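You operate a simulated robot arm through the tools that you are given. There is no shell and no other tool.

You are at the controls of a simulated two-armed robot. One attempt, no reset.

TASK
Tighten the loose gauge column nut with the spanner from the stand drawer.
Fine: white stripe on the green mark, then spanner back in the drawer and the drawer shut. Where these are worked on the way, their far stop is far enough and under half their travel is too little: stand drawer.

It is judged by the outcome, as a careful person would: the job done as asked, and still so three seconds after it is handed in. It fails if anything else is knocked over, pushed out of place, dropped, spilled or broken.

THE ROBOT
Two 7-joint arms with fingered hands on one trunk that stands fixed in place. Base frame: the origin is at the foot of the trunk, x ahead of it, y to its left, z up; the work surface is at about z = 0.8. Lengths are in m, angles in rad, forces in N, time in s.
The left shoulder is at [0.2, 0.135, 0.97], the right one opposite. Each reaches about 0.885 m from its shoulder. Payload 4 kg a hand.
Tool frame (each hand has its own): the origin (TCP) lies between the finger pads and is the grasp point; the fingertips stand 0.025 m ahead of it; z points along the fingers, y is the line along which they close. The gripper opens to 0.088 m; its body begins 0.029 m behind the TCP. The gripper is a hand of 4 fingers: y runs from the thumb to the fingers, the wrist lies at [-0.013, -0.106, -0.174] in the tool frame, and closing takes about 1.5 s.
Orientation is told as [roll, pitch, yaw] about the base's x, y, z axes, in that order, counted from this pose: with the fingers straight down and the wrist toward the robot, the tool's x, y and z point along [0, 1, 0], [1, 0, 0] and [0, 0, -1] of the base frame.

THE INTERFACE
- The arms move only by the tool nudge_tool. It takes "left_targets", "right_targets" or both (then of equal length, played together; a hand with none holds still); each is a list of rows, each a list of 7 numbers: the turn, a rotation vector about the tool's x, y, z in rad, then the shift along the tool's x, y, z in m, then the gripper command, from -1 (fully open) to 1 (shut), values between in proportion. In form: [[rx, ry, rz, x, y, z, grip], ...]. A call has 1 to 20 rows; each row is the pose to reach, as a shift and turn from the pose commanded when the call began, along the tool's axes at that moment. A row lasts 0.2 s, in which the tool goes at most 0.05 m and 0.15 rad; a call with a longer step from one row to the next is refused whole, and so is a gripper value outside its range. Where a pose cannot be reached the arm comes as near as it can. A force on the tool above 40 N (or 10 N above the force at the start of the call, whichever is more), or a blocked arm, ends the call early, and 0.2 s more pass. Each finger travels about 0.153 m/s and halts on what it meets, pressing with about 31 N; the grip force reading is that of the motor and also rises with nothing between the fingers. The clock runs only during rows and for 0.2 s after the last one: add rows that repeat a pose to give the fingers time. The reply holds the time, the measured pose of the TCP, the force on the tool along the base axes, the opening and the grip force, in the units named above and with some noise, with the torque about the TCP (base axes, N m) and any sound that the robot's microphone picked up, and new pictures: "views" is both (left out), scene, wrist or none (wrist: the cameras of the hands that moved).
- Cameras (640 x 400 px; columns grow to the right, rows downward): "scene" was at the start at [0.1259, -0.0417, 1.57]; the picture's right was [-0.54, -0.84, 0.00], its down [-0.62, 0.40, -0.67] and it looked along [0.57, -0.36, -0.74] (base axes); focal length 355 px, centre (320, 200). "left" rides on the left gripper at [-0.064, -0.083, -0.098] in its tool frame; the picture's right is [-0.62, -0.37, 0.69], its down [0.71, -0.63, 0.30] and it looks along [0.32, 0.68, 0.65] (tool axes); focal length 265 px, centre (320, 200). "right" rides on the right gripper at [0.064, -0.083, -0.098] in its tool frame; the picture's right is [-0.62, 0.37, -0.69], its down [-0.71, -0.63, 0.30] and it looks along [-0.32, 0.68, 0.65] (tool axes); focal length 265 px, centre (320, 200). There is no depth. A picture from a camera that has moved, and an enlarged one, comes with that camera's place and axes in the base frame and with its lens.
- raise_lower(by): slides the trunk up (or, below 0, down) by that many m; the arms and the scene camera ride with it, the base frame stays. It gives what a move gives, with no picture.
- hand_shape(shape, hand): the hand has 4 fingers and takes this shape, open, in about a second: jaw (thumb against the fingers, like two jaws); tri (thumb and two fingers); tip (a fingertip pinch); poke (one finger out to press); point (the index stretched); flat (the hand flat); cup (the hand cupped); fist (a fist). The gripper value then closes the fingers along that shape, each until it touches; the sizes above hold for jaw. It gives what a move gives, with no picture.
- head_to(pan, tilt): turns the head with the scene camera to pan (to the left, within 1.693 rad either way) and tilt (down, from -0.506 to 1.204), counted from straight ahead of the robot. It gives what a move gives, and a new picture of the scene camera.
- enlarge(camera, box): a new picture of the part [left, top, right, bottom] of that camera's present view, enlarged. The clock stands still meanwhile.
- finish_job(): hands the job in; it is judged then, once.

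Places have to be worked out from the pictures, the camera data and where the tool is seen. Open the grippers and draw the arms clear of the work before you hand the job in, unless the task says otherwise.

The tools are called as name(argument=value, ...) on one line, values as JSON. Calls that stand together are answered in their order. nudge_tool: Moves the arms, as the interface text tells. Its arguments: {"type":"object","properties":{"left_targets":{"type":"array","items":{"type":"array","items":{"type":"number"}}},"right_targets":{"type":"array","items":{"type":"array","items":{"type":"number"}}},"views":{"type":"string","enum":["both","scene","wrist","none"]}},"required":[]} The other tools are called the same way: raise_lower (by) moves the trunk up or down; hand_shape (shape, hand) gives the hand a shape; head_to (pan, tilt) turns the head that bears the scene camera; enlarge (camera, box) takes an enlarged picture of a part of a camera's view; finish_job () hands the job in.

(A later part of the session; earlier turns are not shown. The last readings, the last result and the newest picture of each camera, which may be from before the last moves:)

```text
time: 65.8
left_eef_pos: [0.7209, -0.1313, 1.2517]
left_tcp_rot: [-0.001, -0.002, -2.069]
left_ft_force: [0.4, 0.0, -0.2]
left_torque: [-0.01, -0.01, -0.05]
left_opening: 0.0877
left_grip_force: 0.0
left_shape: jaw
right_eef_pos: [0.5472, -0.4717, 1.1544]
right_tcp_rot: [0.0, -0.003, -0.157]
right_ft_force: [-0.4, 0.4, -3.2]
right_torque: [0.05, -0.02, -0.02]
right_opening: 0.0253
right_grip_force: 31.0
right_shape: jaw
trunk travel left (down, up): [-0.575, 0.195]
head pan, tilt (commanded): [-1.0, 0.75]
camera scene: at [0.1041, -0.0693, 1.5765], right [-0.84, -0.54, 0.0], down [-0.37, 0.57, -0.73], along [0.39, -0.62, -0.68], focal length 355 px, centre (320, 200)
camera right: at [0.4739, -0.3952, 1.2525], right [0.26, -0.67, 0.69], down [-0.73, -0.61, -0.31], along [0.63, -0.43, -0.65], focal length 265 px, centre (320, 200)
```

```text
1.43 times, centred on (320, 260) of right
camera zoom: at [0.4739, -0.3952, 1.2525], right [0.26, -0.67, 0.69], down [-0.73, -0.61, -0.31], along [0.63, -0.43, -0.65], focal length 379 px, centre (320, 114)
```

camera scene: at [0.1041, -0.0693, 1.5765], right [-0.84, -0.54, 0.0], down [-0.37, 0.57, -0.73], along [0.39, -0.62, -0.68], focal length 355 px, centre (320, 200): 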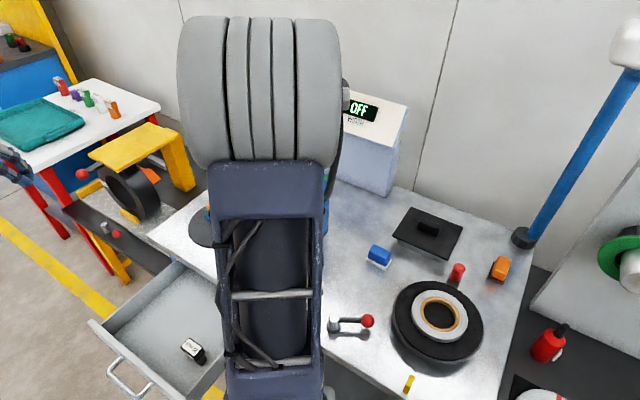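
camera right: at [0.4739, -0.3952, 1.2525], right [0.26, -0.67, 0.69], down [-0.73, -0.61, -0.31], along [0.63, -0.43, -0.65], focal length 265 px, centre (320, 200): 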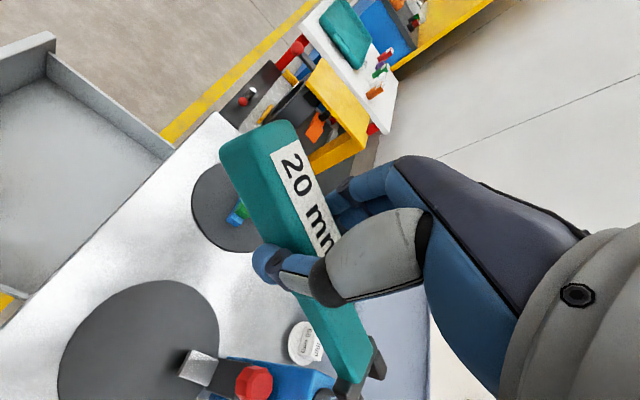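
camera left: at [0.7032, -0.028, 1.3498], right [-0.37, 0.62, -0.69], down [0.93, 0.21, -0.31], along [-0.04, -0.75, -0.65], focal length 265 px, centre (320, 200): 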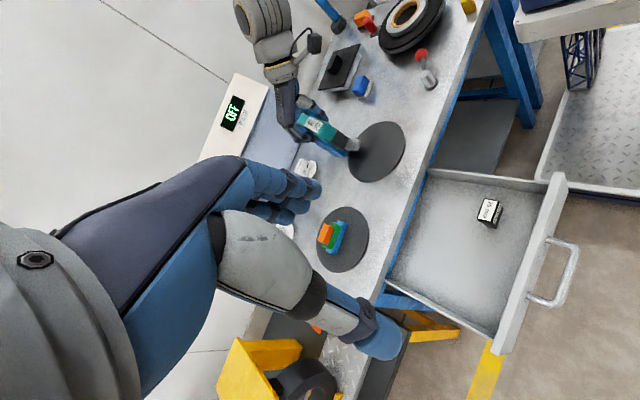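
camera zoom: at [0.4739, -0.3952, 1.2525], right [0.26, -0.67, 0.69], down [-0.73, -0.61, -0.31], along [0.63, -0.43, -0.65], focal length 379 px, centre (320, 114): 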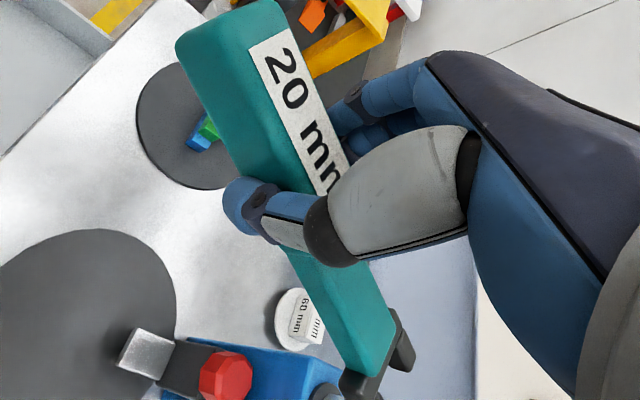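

The spanner has been pushed back and pitched in the grip, so I will set it down in the drawer and take it afresh. First I clear the left hand back out of the way.

nudge_tool(left_targets=[[0, 0, -0.062, -0.03, -0.0236, 0.004, -1], [0, 0, -0.124, -0.06, -0.0472, 0.008, -1], [0, 0, -0.186, -0.09, -0.0708, 0.011, -1], [0, 0, -0.248, -0.12, -0.0944, 0.015, -1], [0, 0, -0.31, -0.15, -0.118, 0.019, -1], [0, 0, -0.372, -0.18, -0.1415, 0.023, -1], [0, 0, -0.434, -0.21, -0.165, 0.026, -1], [0, 0, -0.496, -0.2392, -0.1887, 0.03, -1]], views="none")

nudge_tool(right_targets=[[0, 0, -0.02, 0.0341, 0.014, 0.006, 1], [0, 0, -0.04, 0.0682, 0.0279, 0.0125, 1], [0, 0, -0.06, 0.1023, 0.0419, 0.019, 1], [0, 0, -0.08, 0.1364, 0.0559, 0.025, 1], [0, 0, -0.1, 0.1705, 0.0698, 0.031, 1], [0, 0, -0.12, 0.2046, 0.0838, 0.0375, 1], [0, 0, -0.14, 0.2387, 0.0977, 0.044, 1], [0, 0, -0.157, 0.2728, 0.1117, 0.05, 1]])

head_to(pan=-0.45, tilt=0.8)

```text
time: 67.6
left_eef_pos: [0.6124, 0.1539, 1.2222]
left_tcp_rot: [-0.001, 0.001, -1.617]
left_ft_force: [0.0, -0.6, -0.7]
left_torque: [0.01, 0.03, -0.02]
left_opening: 0.0879
left_grip_force: 0.0
left_shape: jaw
right_eef_pos: [0.5479, -0.472, 1.1534]
right_tcp_rot: [0.001, -0.002, -0.158]
right_ft_force: [0.4, -0.7, -1.8]
right_torque: [0.01, 0.0, -0.06]
right_opening: 0.0251
right_grip_force: 31.2
right_shape: jaw
trunk travel left (down, up): [-0.575, 0.195]
head pan, tilt (commanded): [-1.0, 0.75]
```

```text
time: 69.4
left_eef_pos: [0.613, 0.1529, 1.2223]
left_tcp_rot: [-0.002, 0.0, -1.619]
left_ft_force: [0.5, 0.2, -1.5]
left_torque: [0.01, -0.04, -0.01]
left_opening: 0.0877
left_grip_force: 0.1
left_shape: jaw
right_eef_pos: [0.7014, -0.2202, 1.104]
right_tcp_rot: [0.0, -0.003, 0.001]
right_ft_force: [-0.5, 0.6, -2.1]
right_torque: [-0.01, -0.01, 0.01]
right_opening: 0.025
right_grip_force: 30.4
right_shape: jaw
trunk travel left (down, up): [-0.575, 0.195]
head pan, tilt (commanded): [-1.0, 0.75]
camera scene: at [0.1037, -0.0693, 1.5765], right [-0.84, -0.54, 0.0], down [-0.37, 0.57, -0.73], along [0.39, -0.62, -0.68], focal length 355 px, centre (320, 200)
camera right: at [0.6159, -0.1556, 1.2019], right [0.37, -0.62, 0.69], down [-0.63, -0.71, -0.31], along [0.69, -0.32, -0.65], focal length 265 px, centre (320, 200)
```

scene: 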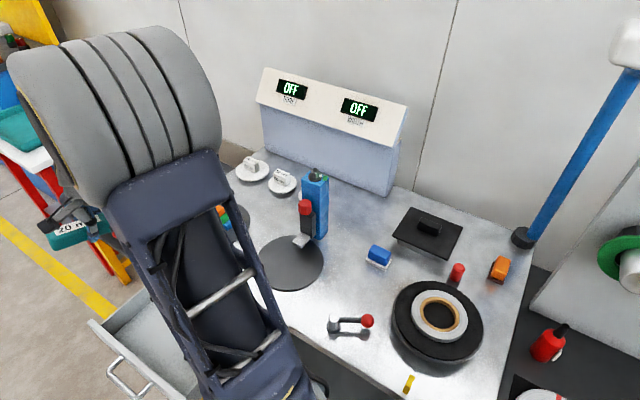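
right: 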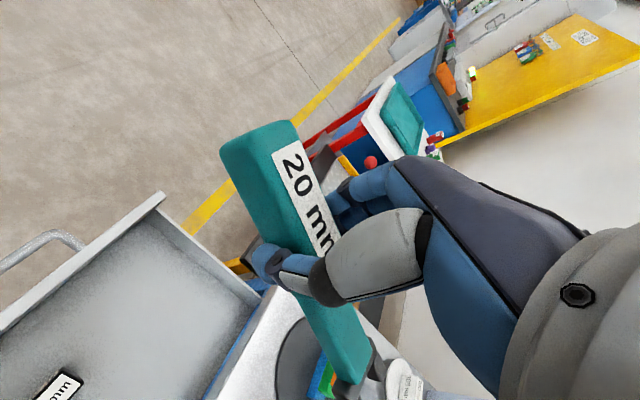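

```text
time: 70.4
left_eef_pos: [0.6132, 0.1531, 1.2223]
left_tcp_rot: [0.001, 0.0, -1.62]
left_ft_force: [-0.3, 0.3, 0.0]
left_torque: [-0.02, 0.01, 0.01]
left_opening: 0.0878
left_grip_force: 0.0
left_shape: jaw
right_eef_pos: [0.6998, -0.2212, 1.1035]
right_tcp_rot: [0.0, -0.003, 0.001]
right_ft_force: [-0.1, -0.3, -2.6]
right_torque: [-0.01, -0.06, -0.01]
right_opening: 0.0253
right_grip_force: 31.4
right_shape: jaw
trunk travel left (down, up): [-0.575, 0.195]
head pan, tilt (commanded): [-0.45, 0.799]
camera scene: at [0.1318, -0.0345, 1.5725], right [-0.44, -0.9, 0.0], down [-0.65, 0.31, -0.7], along [0.63, -0.3, -0.72], focal length 355 px, centre (320, 200)
```

scene: 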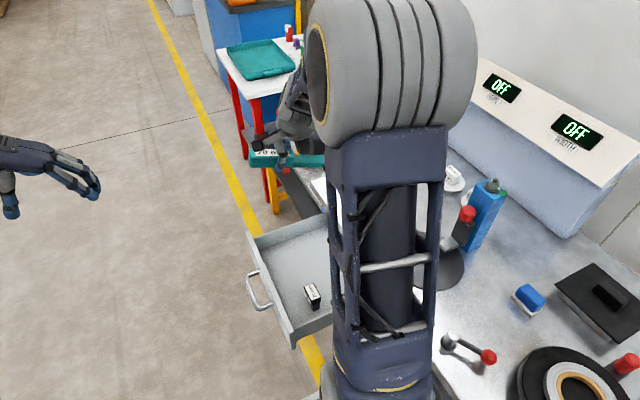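

I zoom in on the spanner in hand from the head, and also confirm the nut and stripe state.

enlarge(camera="scene", box=[235, 120, 345, 190])

enlarge(camera="left", box=[280, 20, 480, 200])

enlarge(camera="scene", box=[474, 174, 508, 200])

```text
5.71 times, centred on (290, 155) of scene
camera zoom: at [0.1318, -0.0345, 1.5725], right [-0.44, -0.9, 0.0], down [-0.65, 0.31, -0.7], along [0.63, -0.3, -0.72], focal length 2028 px, centre (491, 457)
```

zoom: 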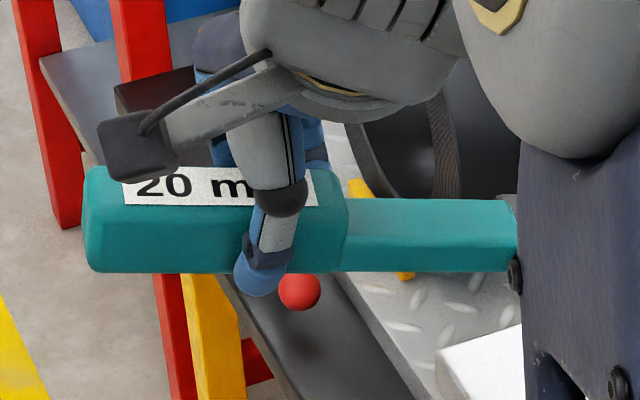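

```text
2.22 times, centred on (380, 110) of left
camera zoom: at [0.5514, 0.2397, 1.3209], right [-0.6, 0.4, -0.69], down [0.74, 0.6, -0.31], along [0.29, -0.7, -0.65], focal length 590 px, centre (187, 400)
```

zoom: 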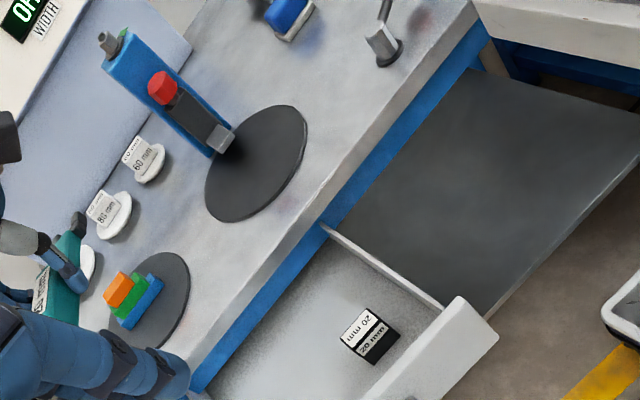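

```text
15.38 times, centred on (491, 187) of scene
camera zoom: at [0.1318, -0.0345, 1.5725], right [-0.44, -0.9, 0.0], down [-0.65, 0.31, -0.7], along [0.63, -0.3, -0.72], focal length 5461 px, centre (-2311, 400)
```

zoom: 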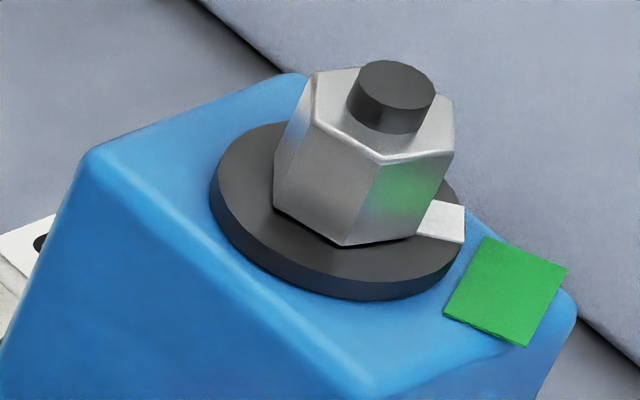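

The nut is undisturbed, but the spanner has pitched about 20° nose-down in the grip (and slid ~1 cm back). I lower it into the drawer at its old place so the floor levels it.

nudge_tool(right_targets=[[0, 0, 0, -0.001, 0.003, 0.04, 1], [0, 0, 0, -0.002, 0.006, 0.08, 1], [0, 0, 0, -0.003, 0.009, 0.12, 1], [0, 0, 0, -0.004, 0.0115, 0.16, 1], [0, 0, 0, -0.004, 0.0115, 0.2, 1], [0, 0, 0, -0.004, 0.0115, 0.24, 1], [0, 0, 0, -0.004, 0.0115, 0.28, 1], [0, 0, 0, -0.004, 0.0115, 0.31, 1], [0, 0, 0, -0.004, 0.0115, 0.33, 1]])

enlarge(camera="scene", box=[235, 180, 345, 300])

enlarge(camera="left", box=[280, 100, 480, 280])

```text
time: 72.4
left_eef_pos: [0.6126, 0.1528, 1.2222]
left_tcp_rot: [-0.003, 0.002, -1.619]
left_ft_force: [0.2, 0.4, -0.6]
left_torque: [0.02, -0.02, 0.01]
left_opening: 0.0877
left_grip_force: 0.0
left_shape: jaw
right_eef_pos: [0.7139, -0.2233, 0.7733]
right_tcp_rot: [-0.001, -0.003, 0.0]
right_ft_force: [0.3, -0.3, -2.7]
right_torque: [0.01, -0.01, -0.01]
right_opening: 0.0252
right_grip_force: 31.0
right_shape: jaw
trunk travel left (down, up): [-0.575, 0.195]
head pan, tilt (commanded): [-0.45, 0.799]
camera scene: at [0.1317, -0.0344, 1.5726], right [-0.44, -0.9, 0.0], down [-0.65, 0.31, -0.7], along [0.63, -0.3, -0.72], focal length 355 px, centre (320, 200)
camera right: at [0.6277, -0.1592, 0.8717], right [0.37, -0.62, 0.69], down [-0.63, -0.71, -0.31], along [0.69, -0.32, -0.65], focal length 265 px, centre (320, 200)
```

scene: 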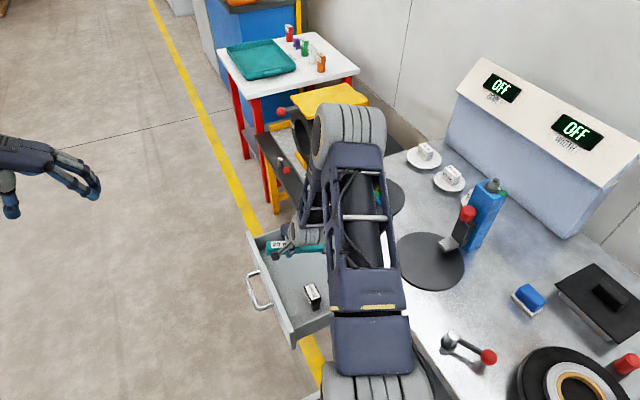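
right: 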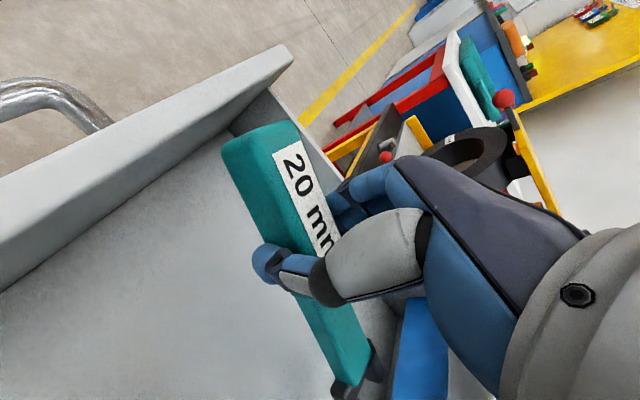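

```text
3.33 times, centred on (290, 240) of scene
camera zoom: at [0.1317, -0.0344, 1.5726], right [-0.44, -0.9, 0.0], down [-0.65, 0.31, -0.7], along [0.63, -0.3, -0.72], focal length 1183 px, centre (420, 67)
```

zoom: 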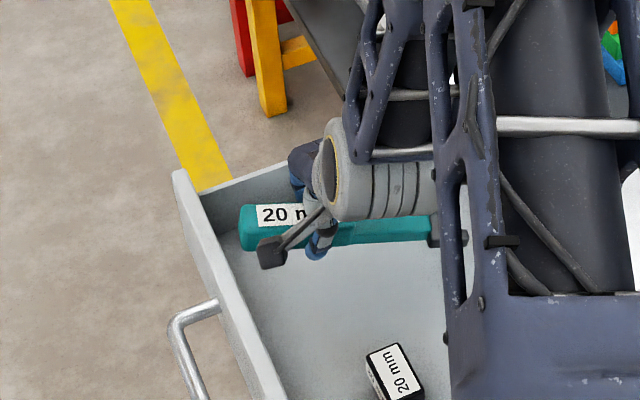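

```text
2.22 times, centred on (380, 190) of left
camera zoom: at [0.5513, 0.2397, 1.321], right [-0.6, 0.4, -0.69], down [0.74, 0.6, -0.31], along [0.29, -0.7, -0.65], focal length 590 px, centre (187, 222)
```

zoom: 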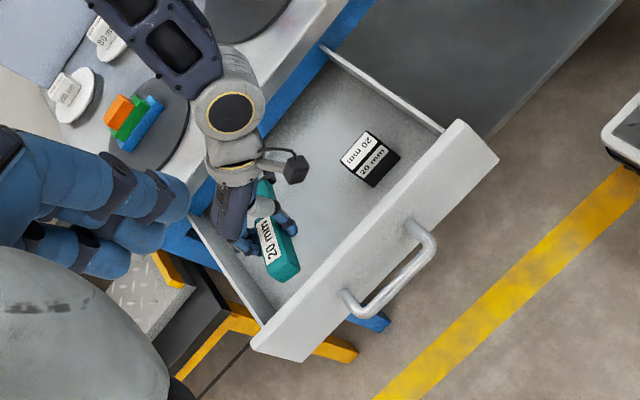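

The spanner is inside the drawer opening with no contact. I lower slowly so the tip meets the floor and the spanner levels out.

nudge_tool(right_targets=[[0, 0, 0, -0.002, 0, 0.01, 1], [0, 0, 0, -0.003, 0, 0.02, 1], [0, 0, 0, -0.003, 0, 0.03, 1], [0, 0, 0, -0.003, 0, 0.038, 1], [0, 0, 0, -0.003, 0, 0.046, 1], [0, 0, 0, -0.003, 0, 0.054, 1], [0, 0, 0, -0.003, 0, 0.061, 1], [0, 0, 0, -0.003, 0, 0.067, 1]], views="wrist")

enlarge(camera="scene", box=[255, 215, 345, 275])

```text
time: 74.2
left_eef_pos: [0.6126, 0.1532, 1.2224]
left_tcp_rot: [-0.003, 0.0, -1.618]
left_ft_force: [-0.5, 0.0, 0.2]
left_torque: [0.0, -0.02, -0.01]
left_opening: 0.0877
left_grip_force: 0.0
left_shape: jaw
right_eef_pos: [0.714, -0.2261, 0.7051]
right_tcp_rot: [-0.001, -0.002, 0.0]
right_ft_force: [0.7, 0.7, -0.2]
right_torque: [-0.17, 0.0, 0.0]
right_opening: 0.025
right_grip_force: 31.0
right_shape: jaw
trunk travel left (down, up): [-0.575, 0.195]
head pan, tilt (commanded): [-0.45, 0.799]
camera right: at [0.6288, -0.1618, 0.8048], right [0.37, -0.62, 0.69], down [-0.63, -0.71, -0.31], along [0.69, -0.32, -0.65], focal length 265 px, centre (320, 200)
```

right: 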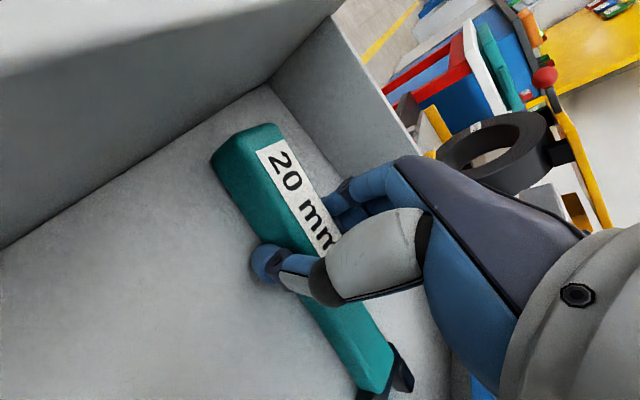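

```text
6.67 times, centred on (300, 245) of scene
camera zoom: at [0.1318, -0.0344, 1.5726], right [-0.44, -0.9, 0.0], down [-0.65, 0.31, -0.7], along [0.63, -0.3, -0.72], focal length 2366 px, centre (453, -100)
```

zoom: 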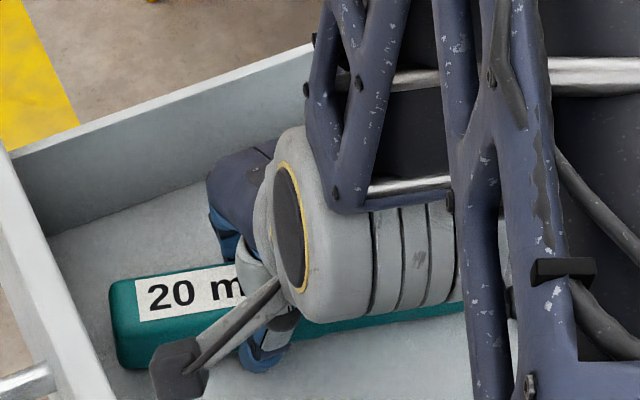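

The spanner rests on the drawer floor. I open the hand so it settles flat, then look again.

nudge_tool(right_targets=[[0, 0, 0, 0, 0, 0, 0.6], [0, 0, 0, 0, 0, 0, 0.1], [0, 0, 0, 0, 0, 0, -0.37], [0, 0, 0, 0, 0, 0, -0.37], [0, 0, 0, 0, 0, 0, -0.37], [0, 0, 0, 0, 0, -0.03, -0.37], [0, 0, 0, 0, 0, -0.07, -0.37], [0, 0, 0, 0, 0, -0.11, -0.37], [0, 0, 0, 0, -0.02, -0.15, -0.37], [0, 0, 0, 0, -0.05, -0.18, -0.37]])

enlarge(camera="right", box=[100, 180, 320, 380])

enlarge(camera="scene", box=[245, 190, 345, 250])

enlarge(camera="left", box=[330, 130, 470, 270])

```text
time: 76.4
left_eef_pos: [0.6121, 0.1528, 1.2228]
left_tcp_rot: [-0.001, 0.0, -1.618]
left_ft_force: [0.3, 1.1, 1.0]
left_torque: [0.02, 0.02, 0.02]
left_opening: 0.0876
left_grip_force: 0.1
left_shape: jaw
right_eef_pos: [0.6634, -0.2261, 0.8872]
right_tcp_rot: [-0.002, -0.002, -0.001]
right_ft_force: [-0.2, -0.4, 0.1]
right_torque: [0.0, 0.01, 0.0]
right_opening: 0.0599
right_grip_force: 0.0
right_shape: jaw
trunk travel left (down, up): [-0.575, 0.195]
head pan, tilt (commanded): [-0.45, 0.799]
camera scene: at [0.1322, -0.0344, 1.5724], right [-0.44, -0.9, 0.0], down [-0.65, 0.31, -0.7], along [0.63, -0.3, -0.72], focal length 355 px, centre (320, 200)
camera right: at [0.5788, -0.1617, 0.985], right [0.37, -0.62, 0.69], down [-0.63, -0.71, -0.31], along [0.69, -0.32, -0.65], focal length 265 px, centre (320, 200)
```

scene: 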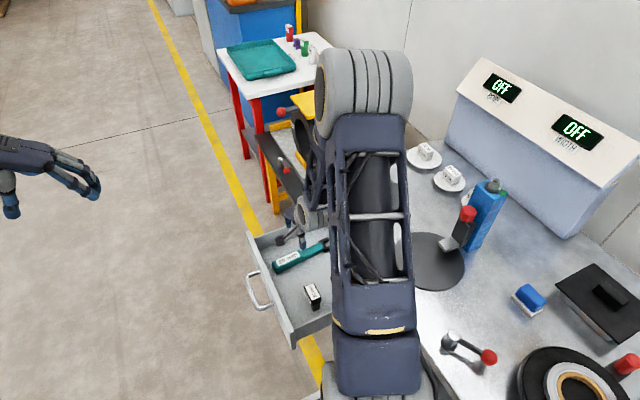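
right: 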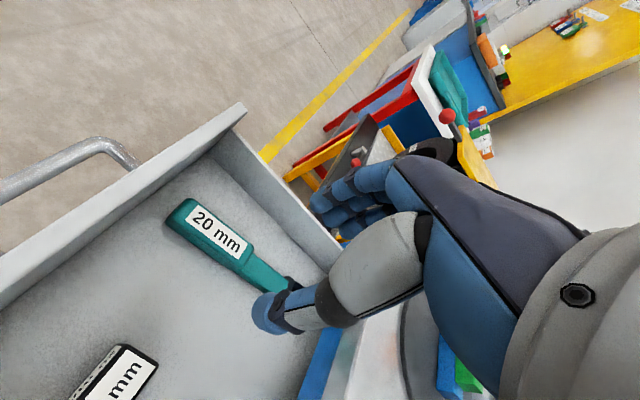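

```text
2.00 times, centred on (210, 280) of right
camera zoom: at [0.5788, -0.1617, 0.985], right [0.37, -0.62, 0.69], down [-0.63, -0.71, -0.31], along [0.69, -0.32, -0.65], focal length 531 px, centre (540, 40)
```

zoom: 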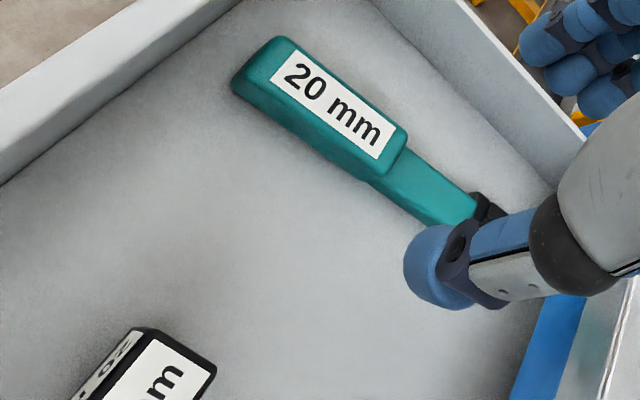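

```text
6.40 times, centred on (295, 220) of scene
camera zoom: at [0.1322, -0.0344, 1.5724], right [-0.44, -0.9, 0.0], down [-0.65, 0.31, -0.7], along [0.63, -0.3, -0.72], focal length 2272 px, centre (480, 72)
```

zoom: 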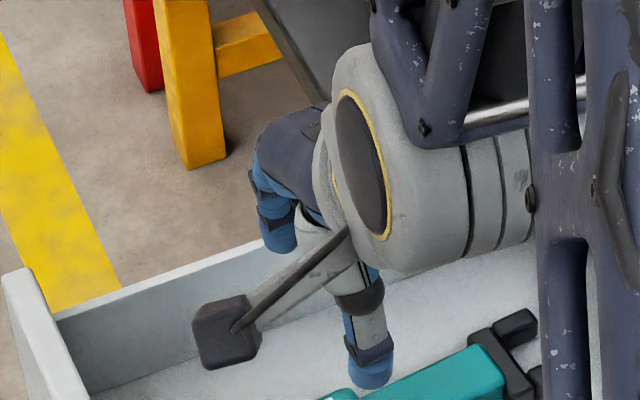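

```text
2.86 times, centred on (400, 200) of left
camera zoom: at [0.5516, 0.2398, 1.3207], right [-0.6, 0.4, -0.69], down [0.74, 0.6, -0.31], along [0.29, -0.7, -0.65], focal length 758 px, centre (91, 200)
```

zoom: 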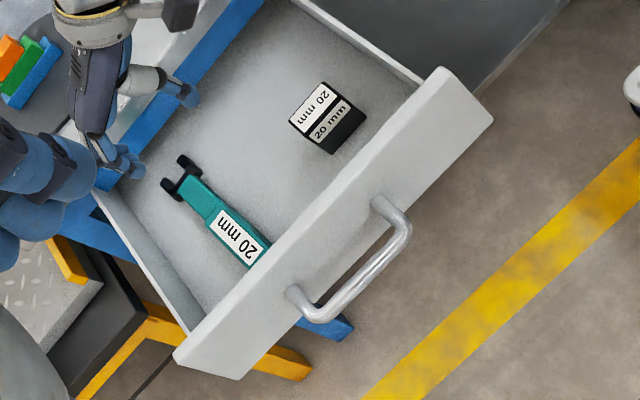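

The spanner lies flat again with the label up. I zoom head and right cameras on it to get its new pose.

enlarge(camera="scene", box=[262, 225, 342, 285])

enlarge(camera="right", box=[150, 180, 310, 300])

```text
6.67 times, centred on (302, 255) of scene
camera zoom: at [0.1322, -0.0344, 1.5724], right [-0.44, -0.9, 0.0], down [-0.65, 0.31, -0.7], along [0.63, -0.3, -0.72], focal length 2366 px, centre (440, -167)
```

zoom: 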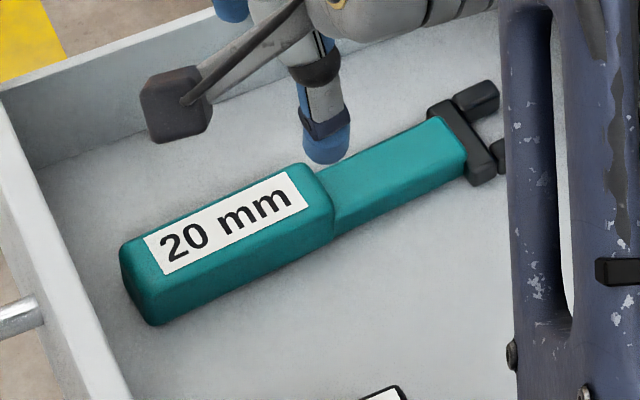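

```text
3.33 times, centred on (230, 240) of right
camera zoom: at [0.5788, -0.1617, 0.985], right [0.37, -0.62, 0.69], down [-0.63, -0.71, -0.31], along [0.69, -0.32, -0.65], focal length 885 px, centre (620, 67)
```

zoom: 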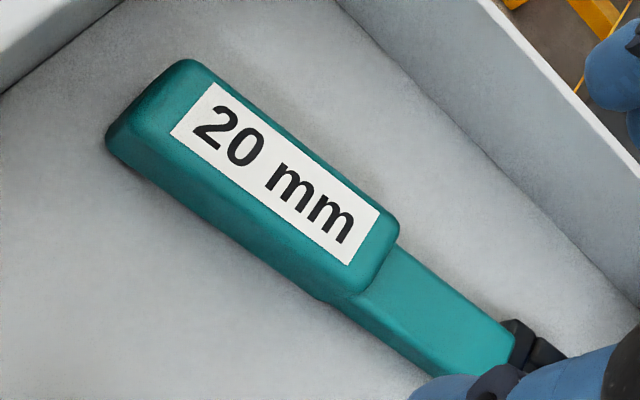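

New spanner pose: label centre [0.717, -0.213], handle axis at ~94.8°. I regrip with the hand yawed 0.084 rad to match, about 14 mm ahead of the label centre.

nudge_tool(right_targets=[[0, 0, -0.03, 0, 0.02, 0.01, -0.37], [0, 0, -0.06, 0, 0.04, 0.03, -0.37], [0, 0, -0.084, -0.0009, 0.0543, 0.06, -0.37], [0, 0, -0.084, -0.0009, 0.0543, 0.09, -0.37], [0, 0, -0.084, -0.0009, 0.0543, 0.12, -0.37], [0, 0, -0.084, -0.0009, 0.0543, 0.14, -0.37], [0, 0, -0.084, -0.0009, 0.0543, 0.16, -0.37], [0, 0, -0.084, -0.0009, 0.0543, 0.175, -0.37], [0, 0, -0.084, -0.0009, 0.0543, 0.182, -0.37]], views="wrist")

enlarge(camera="scene", box=[255, 215, 345, 275])

```text
time: 78.4
left_eef_pos: [0.6129, 0.154, 1.2222]
left_tcp_rot: [-0.002, 0.0, -1.618]
left_ft_force: [0.2, -0.2, -0.3]
left_torque: [0.02, 0.02, 0.0]
left_opening: 0.0878
left_grip_force: 0.1
left_shape: jaw
right_eef_pos: [0.7179, -0.2281, 0.7041]
right_tcp_rot: [0.0, -0.003, 0.084]
right_ft_force: [0.4, 0.0, 2.6]
right_torque: [0.0, -0.09, -0.02]
right_opening: 0.06
right_grip_force: 0.0
right_shape: jaw
trunk travel left (down, up): [-0.575, 0.195]
head pan, tilt (commanded): [-0.45, 0.799]
camera right: at [0.6283, -0.1704, 0.8026], right [0.42, -0.59, 0.69], down [-0.57, -0.77, -0.31], along [0.71, -0.27, -0.65], focal length 265 px, centre (320, 200)
```

right: 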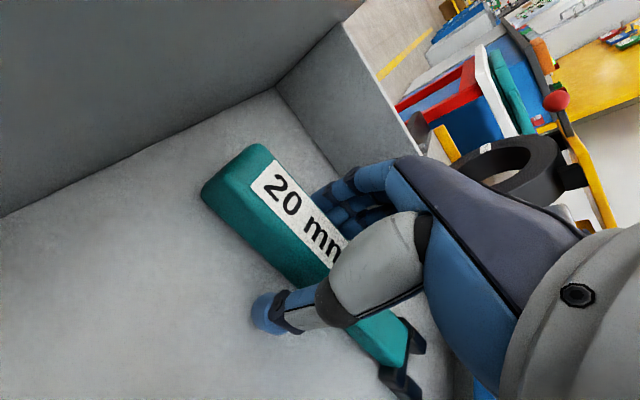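

```text
6.67 times, centred on (300, 245) of scene
camera zoom: at [0.1317, -0.0344, 1.5726], right [-0.44, -0.9, 0.0], down [-0.65, 0.31, -0.7], along [0.63, -0.3, -0.72], focal length 2366 px, centre (453, -100)
```

zoom: 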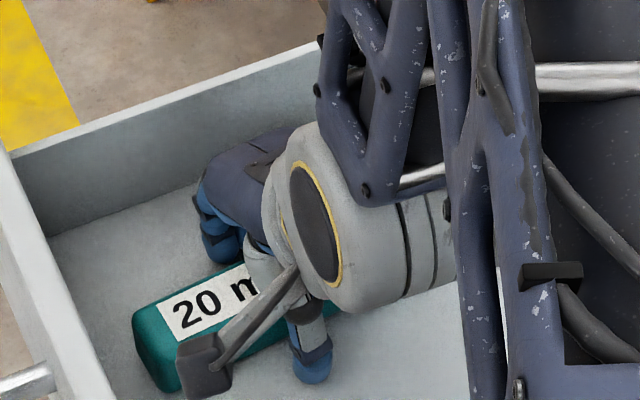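

The hand straddles the handle well, aligned with it. I close firmly and wait.

nudge_tool(right_targets=[[0, 0, 0, 0, 0, 0, 0], [0, 0, 0, 0, 0, 0, 0.2], [0, 0, 0, 0, 0, 0, 0.4], [0, 0, 0, 0, 0, 0, 0.6], [0, 0, 0, 0, 0, 0, 1], [0, 0, 0, 0, 0, 0, 1], [0, 0, 0, 0, 0, 0, 1], [0, 0, 0, 0, 0, 0, 1]], views="wrist")

```text
time: 80.2
left_eef_pos: [0.6115, 0.154, 1.223]
left_tcp_rot: [-0.002, 0.0, -1.619]
left_ft_force: [0.6, 0.1, -0.8]
left_torque: [-0.01, 0.02, -0.02]
left_opening: 0.0879
left_grip_force: 0.1
left_shape: jaw
right_eef_pos: [0.7181, -0.2269, 0.7043]
right_tcp_rot: [0.0, -0.003, 0.084]
right_ft_force: [-1.2, -1.3, 11.6]
right_torque: [0.05, 0.12, 0.04]
right_opening: 0.0289
right_grip_force: 30.7
right_shape: jaw
trunk travel left (down, up): [-0.575, 0.195]
head pan, tilt (commanded): [-0.45, 0.799]
camera right: at [0.628, -0.1705, 0.8028], right [0.42, -0.59, 0.69], down [-0.57, -0.76, -0.31], along [0.71, -0.27, -0.65], focal length 265 px, centre (320, 200)
```

right: 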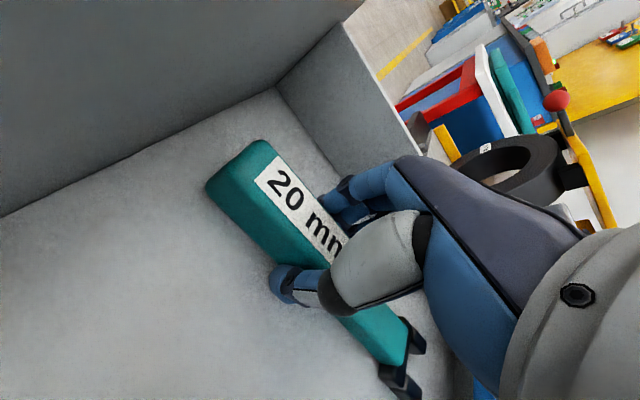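

Gripped. I lift a little, shift 12 mm toward +y to clear the table edge, and raise smoothly.

nudge_tool(right_targets=[[0, 0, 0, 0, 0, -0.008, 1], [0, 0, 0, 0.004, 0, -0.018, 1], [0, 0, 0, 0.008, 0.0005, -0.03, 1], [0, 0, 0, 0.012, 0.001, -0.045, 1], [0, 0, 0, 0.012, 0.001, -0.065, 1], [0, 0, 0, 0.012, 0.001, -0.09, 1], [0, 0, 0, 0.012, 0.001, -0.115, 1], [0, 0, 0, 0.012, 0.001, -0.145, 1], [0, 0, 0, 0.012, 0.001, -0.175, 1], [0, 0, 0, 0.012, 0.001, -0.205, 1], [0, 0, 0, 0.012, 0.001, -0.24, 1], [0, 0, 0, 0.012, 0.001, -0.275, 1], [0, 0, 0, 0.012, 0.001, -0.31, 1], [0, 0, 0, 0.012, 0.001, -0.345, 1], [0, 0, 0, 0.012, 0.001, -0.38, 1], [0, 0, 0, 0.012, 0.001, -0.41, 1]])

enlarge(camera="right", box=[320, 320, 450, 400])

enlarge(camera="scene", box=[235, 110, 345, 190])

```text
time: 83.6
left_eef_pos: [0.6128, 0.1531, 1.2224]
left_tcp_rot: [0.0, -0.001, -1.618]
left_ft_force: [-1.2, 0.1, -0.6]
left_torque: [0.0, 0.02, 0.02]
left_opening: 0.0877
left_grip_force: 0.0
left_shape: jaw
right_eef_pos: [0.7167, -0.2152, 1.1151]
right_tcp_rot: [0.001, -0.001, 0.083]
right_ft_force: [-0.5, -0.1, -2.6]
right_torque: [0.05, 0.03, 0.0]
right_opening: 0.0285
right_grip_force: 31.2
right_shape: jaw
trunk travel left (down, up): [-0.575, 0.195]
head pan, tilt (commanded): [-0.45, 0.799]
camera scene: at [0.132, -0.0346, 1.5725], right [-0.44, -0.9, 0.0], down [-0.65, 0.31, -0.7], along [0.63, -0.3, -0.72], focal length 355 px, centre (320, 200)
camera right: at [0.6273, -0.1583, 1.213], right [0.42, -0.59, 0.69], down [-0.57, -0.76, -0.31], along [0.71, -0.27, -0.65], focal length 265 px, centre (320, 200)
```

scene: 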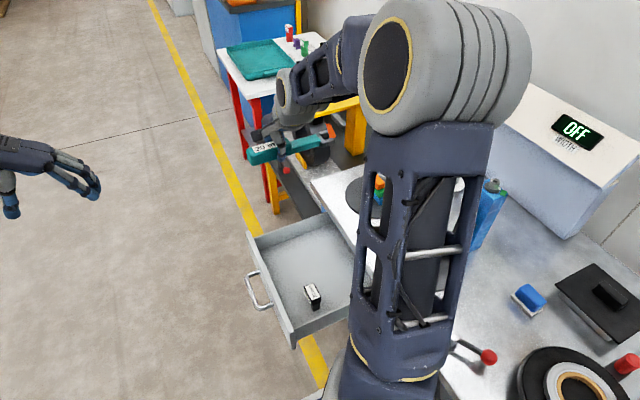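
right: 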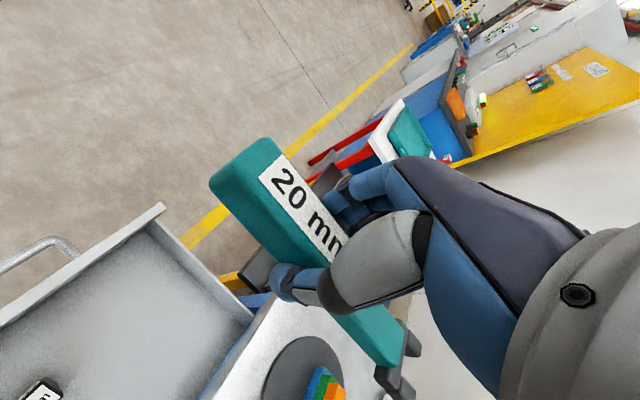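

```text
4.92 times, centred on (385, 360) of right
camera zoom: at [0.6273, -0.1583, 1.213], right [0.42, -0.59, 0.69], down [-0.57, -0.76, -0.31], along [0.71, -0.27, -0.65], focal length 1307 px, centre (0, -588)
```

zoom: 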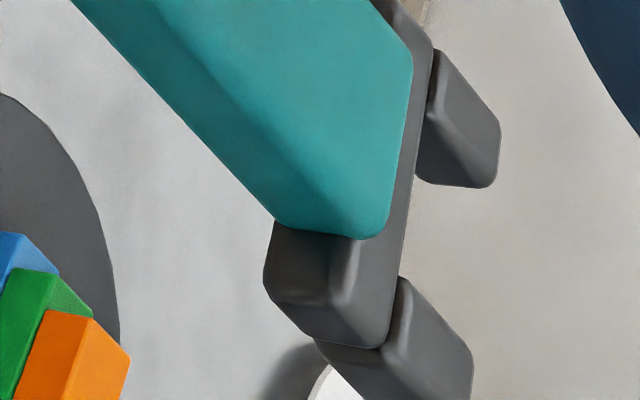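

```text
5.00 times, centred on (290, 150) of scene
camera zoom: at [0.132, -0.0346, 1.5725], right [-0.44, -0.9, 0.0], down [-0.65, 0.31, -0.7], along [0.63, -0.3, -0.72], focal length 1775 px, centre (470, 450)
```

zoom: 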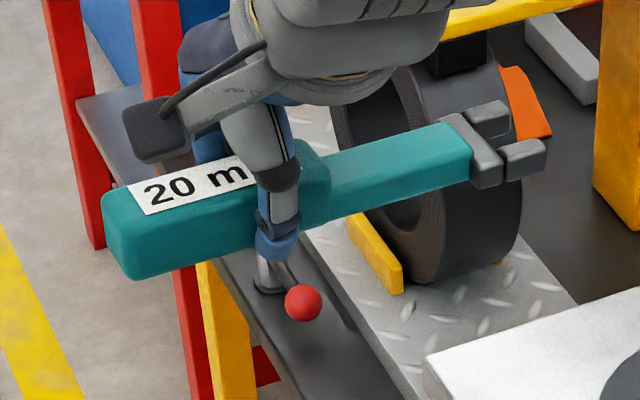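

The spanner is now level in the hand; triangulated jaw seat at tool [-0.121, -0.005, +0.019], handle = yaw + 84.5°. I carry it to a standoff for the slot direction 136° (hand yaw ~0.9), where the left camera can watch the engagement.

nudge_tool(right_targets=[[0, 0, -0.0509, -0.0182, -0.0237, -0.006, 1], [0, 0, -0.1018, -0.0364, -0.0473, -0.012, 1], [0, 0, -0.1526, -0.0545, -0.071, -0.018, 1], [0, 0, -0.2035, -0.0727, -0.0946, -0.025, 1], [0, 0, -0.2544, -0.0909, -0.1183, -0.025, 1], [0, 0, -0.3053, -0.1091, -0.1419, -0.025, 1], [0, 0, -0.3561, -0.1272, -0.1656, -0.025, 1], [0, 0, -0.407, -0.1454, -0.1893, -0.025, 1], [0, 0, -0.4579, -0.1636, -0.2129, -0.025, 1], [0, 0, -0.5088, -0.1818, -0.2366, -0.025, 1], [0, 0, -0.5596, -0.1999, -0.2602, -0.025, 1], [0, 0, -0.6105, -0.2181, -0.2839, -0.025, 1], [0, 0, -0.6614, -0.2363, -0.3075, -0.025, 1], [0, 0, -0.7123, -0.2545, -0.3312, -0.025, 1], [0, 0, -0.7631, -0.2726, -0.3548, -0.025, 1], [0, 0, -0.814, -0.2908, -0.3785, -0.025, 1], [0, 0, -0.814, -0.2908, -0.3785, -0.025, 1]], views="wrist")

nudge_tool(left_targets=[[0, 0, -0.01, 0, 0.035, -0.02, -1], [0, 0, -0.02, 0, 0.07, -0.04, -1], [0, 0, -0.03, 0, 0.105, -0.06, -1], [0, 0, -0.04, 0, 0.14, -0.08, -1], [0, 0, -0.045, -0.01, 0.175, -0.1, -1], [0, 0, -0.045, -0.012, 0.203, -0.108, -1]], views="wrist")

```text
time: 87.2
left_eef_pos: [0.6128, 0.1526, 1.2225]
left_tcp_rot: [-0.002, -0.001, -1.618]
left_ft_force: [1.3, 0.8, -0.2]
left_torque: [-0.01, -0.04, 0.01]
left_opening: 0.0878
left_grip_force: 0.0
left_shape: jaw
right_eef_pos: [0.364, -0.5369, 1.1388]
right_tcp_rot: [-0.004, -0.002, 0.898]
right_ft_force: [-1.0, 0.3, -1.7]
right_torque: [-0.03, 0.01, -0.06]
right_opening: 0.0282
right_grip_force: 31.3
right_shape: jaw
trunk travel left (down, up): [-0.575, 0.195]
head pan, tilt (commanded): [-0.45, 0.799]
camera right: at [0.2597, -0.5623, 1.2368], right [0.71, -0.1, 0.69], down [0.17, -0.94, -0.3], along [0.68, 0.33, -0.65], focal length 265 px, centre (320, 200)
```

right: 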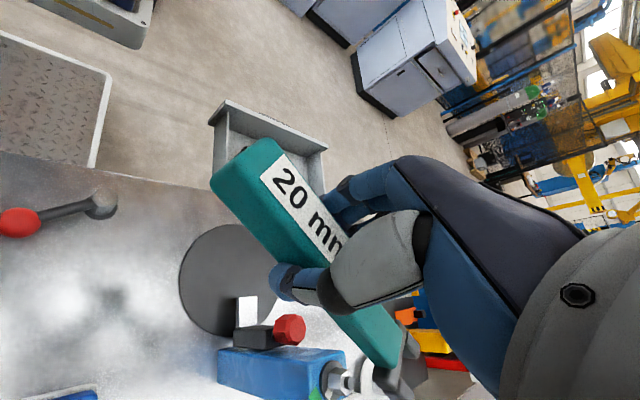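

```text
time: 88.6
left_eef_pos: [0.5928, -0.0495, 1.3301]
left_tcp_rot: [-0.002, 0.0, -1.574]
left_ft_force: [0.0, -0.3, -0.2]
left_torque: [0.02, 0.01, 0.0]
left_opening: 0.0878
left_grip_force: 0.2
left_shape: jaw
right_eef_pos: [0.3637, -0.5375, 1.1387]
right_tcp_rot: [-0.002, -0.002, 0.898]
right_ft_force: [-0.6, -0.2, -1.9]
right_torque: [0.05, 0.07, -0.03]
right_opening: 0.0285
right_grip_force: 31.0
right_shape: jaw
trunk travel left (down, up): [-0.575, 0.195]
head pan, tilt (commanded): [-0.45, 0.799]
camera left: at [0.5276, 0.0345, 1.4282], right [-0.62, 0.37, -0.69], down [0.71, 0.63, -0.31], along [0.32, -0.68, -0.65], focal length 265 px, centre (320, 200)
```

left: 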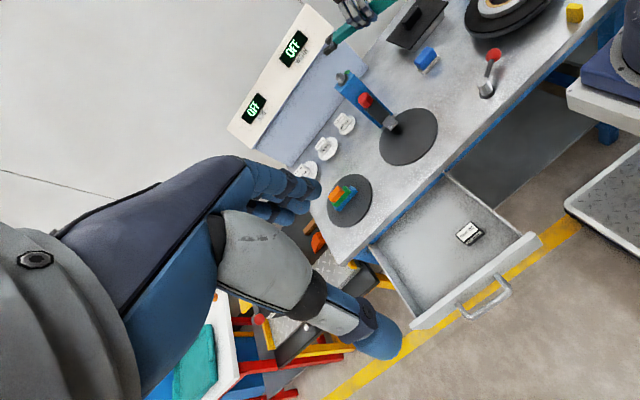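

Yaw 0.9 is reachable. I zoom left and right cameras to check jaw and nut.

enlarge(camera="left", box=[312, 20, 376, 90])

enlarge(camera="right", box=[290, 310, 440, 400])

```text
5.71 times, centred on (344, 55) of left
camera zoom: at [0.5276, 0.0345, 1.4282], right [-0.62, 0.37, -0.69], down [0.71, 0.63, -0.31], along [0.32, -0.68, -0.65], focal length 1517 px, centre (183, 1029)
```

zoom: 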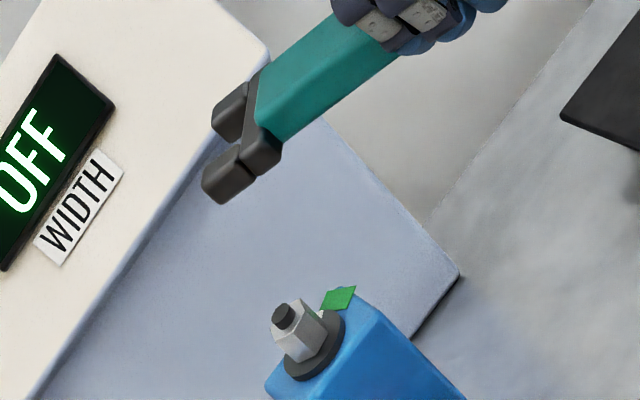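

```text
4.27 times, centred on (365, 355) of right
camera zoom: at [0.2601, -0.5618, 1.2369], right [0.71, -0.1, 0.69], down [0.17, -0.94, -0.3], along [0.68, 0.33, -0.65], focal length 1132 px, centre (128, -461)
```

zoom: 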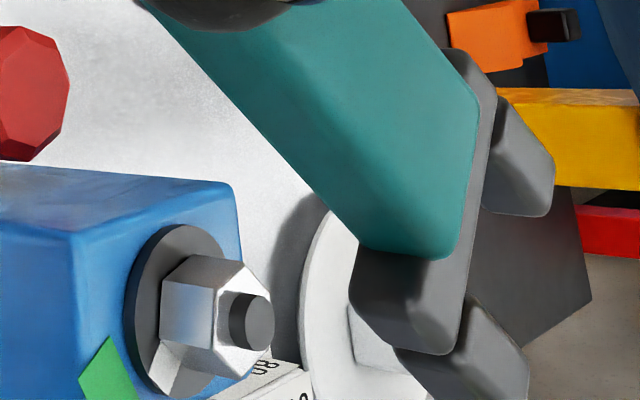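

In-hand pose is unchanged and level. I lower to nut height (jaw mid ≈1.021) at a 5 cm standoff, trimming yaw to 0.86, for a direct relative comparison with the nut.

nudge_tool(right_targets=[[0, 0, 0.01, 0, 0.001, 0.015, 1], [0, 0, 0.02, 0, 0.002, 0.032, 1], [0, 0, 0.03, 0, 0.003, 0.05, 1], [0, 0, 0.038, 0, 0.004, 0.068, 1], [0, 0, 0.038, 0.0004, 0.0053, 0.084, 1], [0, 0, 0.038, 0.0004, 0.0053, 0.0937, 1], [0, 0, 0.038, 0.0004, 0.0053, 0.0937, 1]], views="none")

enlarge(camera="left", box=[320, 45, 376, 87])

enlarge(camera="right", box=[320, 320, 450, 400])

```text
time: 90.2
left_eef_pos: [0.5929, -0.0499, 1.3297]
left_tcp_rot: [-0.003, 0.001, -1.573]
left_ft_force: [-0.5, -0.9, -0.2]
left_torque: [-0.03, 0.01, 0.03]
left_opening: 0.0881
left_grip_force: 0.0
left_shape: jaw
right_eef_pos: [0.3664, -0.5317, 1.0433]
right_tcp_rot: [-0.001, -0.002, 0.861]
right_ft_force: [-1.0, -0.4, -1.3]
right_torque: [0.03, -0.01, 0.01]
right_opening: 0.0285
right_grip_force: 31.1
right_shape: jaw
trunk travel left (down, up): [-0.575, 0.195]
head pan, tilt (commanded): [-0.45, 0.799]
```

```text
9.52 times, centred on (348, 66) of left
camera zoom: at [0.5277, 0.0347, 1.4279], right [-0.62, 0.37, -0.69], down [0.71, 0.63, -0.31], along [0.32, -0.68, -0.65], focal length 2528 px, centre (53, 1476)
```

zoom: 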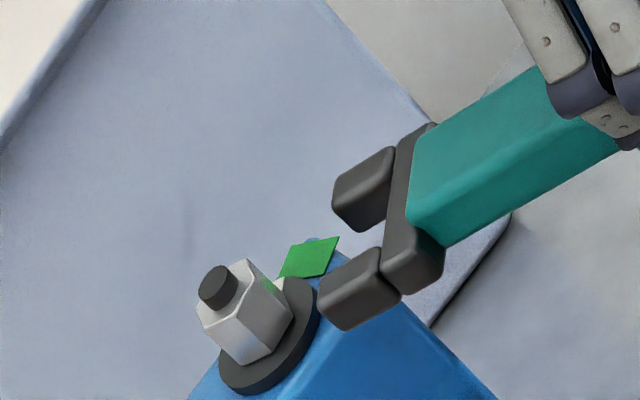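

```text
4.92 times, centred on (385, 360) of right
camera zoom: at [0.2626, -0.5535, 1.1429], right [0.71, -0.12, 0.69], down [0.13, -0.94, -0.3], along [0.69, 0.31, -0.65], focal length 1307 px, centre (0, -588)
```

zoom: 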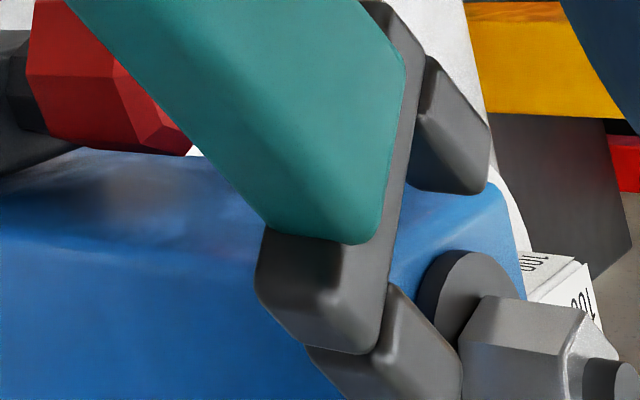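

Alignment is very good: the slot needs [0.031, -0.031] m, within 1 mm of its own axis. I advance 26 mm, 2 mm higher, and check.

nudge_tool(right_targets=[[0, 0, 0, -0.007, -0.0006, -0.002, 1], [0, 0, 0, -0.014, -0.0011, -0.002, 1], [0, 0, 0, -0.02, -0.0016, -0.002, 1], [0, 0, 0, -0.026, -0.0021, -0.002, 1], [0, 0, 0, -0.026, -0.0021, -0.002, 1]], views="none")

enlarge(camera="left", box=[324, 50, 364, 84])

enlarge(camera="right", box=[320, 320, 450, 400])

```text
time: 91.4
left_eef_pos: [0.5922, -0.0482, 1.3303]
left_tcp_rot: [-0.003, -0.001, -1.572]
left_ft_force: [0.0, -0.7, 0.9]
left_torque: [0.03, -0.01, 0.0]
left_opening: 0.0876
left_grip_force: 0.2
left_shape: jaw
right_eef_pos: [0.3859, -0.551, 1.0483]
right_tcp_rot: [-0.002, -0.003, 0.861]
right_ft_force: [-0.3, -0.7, -1.0]
right_torque: [0.07, 0.04, 0.0]
right_opening: 0.0281
right_grip_force: 31.3
right_shape: jaw
trunk travel left (down, up): [-0.575, 0.195]
head pan, tilt (commanded): [-0.45, 0.799]
```

```text
11.76 times, centred on (344, 67) of left
camera zoom: at [0.5277, 0.0346, 1.4279], right [-0.62, 0.37, -0.69], down [0.71, 0.63, -0.31], along [0.32, -0.68, -0.65], focal length 3122 px, centre (38, 1765)
```

zoom: 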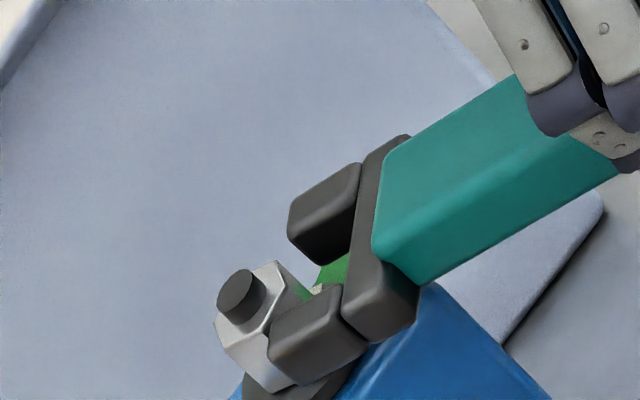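

```text
4.92 times, centred on (385, 360) of right
camera zoom: at [0.2806, -0.5721, 1.1455], right [0.71, -0.13, 0.69], down [0.13, -0.94, -0.3], along [0.69, 0.31, -0.65], focal length 1307 px, centre (0, -588)
```

zoom: 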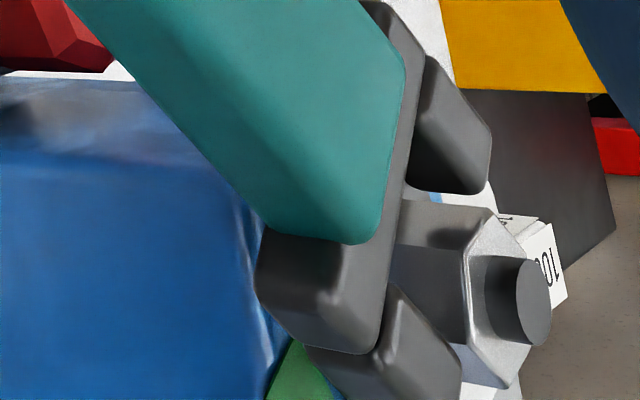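

The nut is entering the slot cleanly with no contact force. I slide the remaining ~17 mm on in small steps.

nudge_tool(right_targets=[[0, 0, 0, -0.003, -0.0002, 0, 1], [0, 0, 0, -0.006, -0.0005, 0, 1], [0, 0, 0, -0.009, -0.0007, 0, 1], [0, 0, 0, -0.012, -0.001, 0, 1], [0, 0, 0, -0.015, -0.0012, 0, 1], [0, 0, 0, -0.017, -0.0014, 0, 1]], views="none")

enlarge(camera="left", box=[324, 50, 364, 84])

enlarge(camera="right", box=[320, 320, 450, 400])

```text
time: 92.8
left_eef_pos: [0.5927, -0.0498, 1.3302]
left_tcp_rot: [-0.003, 0.001, -1.572]
left_ft_force: [0.6, 0.4, 0.0]
left_torque: [0.04, -0.02, -0.02]
left_opening: 0.088
left_grip_force: 0.0
left_shape: jaw
right_eef_pos: [0.3976, -0.5627, 1.048]
right_tcp_rot: [-0.001, -0.002, 0.861]
right_ft_force: [0.0, 0.4, -2.2]
right_torque: [0.03, 0.03, 0.04]
right_opening: 0.0282
right_grip_force: 30.8
right_shape: jaw
trunk travel left (down, up): [-0.575, 0.195]
head pan, tilt (commanded): [-0.45, 0.799]
```

```text
11.76 times, centred on (344, 67) of left
camera zoom: at [0.5277, 0.0347, 1.4279], right [-0.62, 0.37, -0.69], down [0.71, 0.63, -0.31], along [0.32, -0.68, -0.65], focal length 3122 px, centre (38, 1765)
```

zoom: 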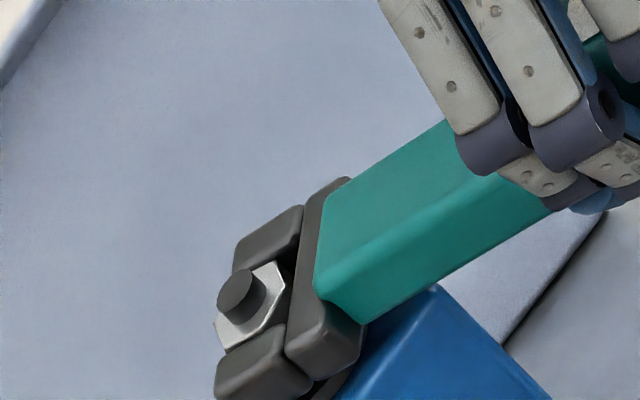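

```text
4.92 times, centred on (385, 360) of right
camera zoom: at [0.2929, -0.5843, 1.1453], right [0.71, -0.13, 0.69], down [0.13, -0.94, -0.3], along [0.69, 0.31, -0.65], focal length 1307 px, centre (0, -588)
```

zoom: 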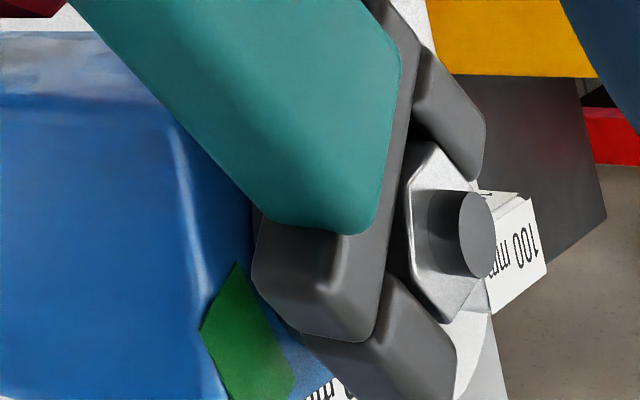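

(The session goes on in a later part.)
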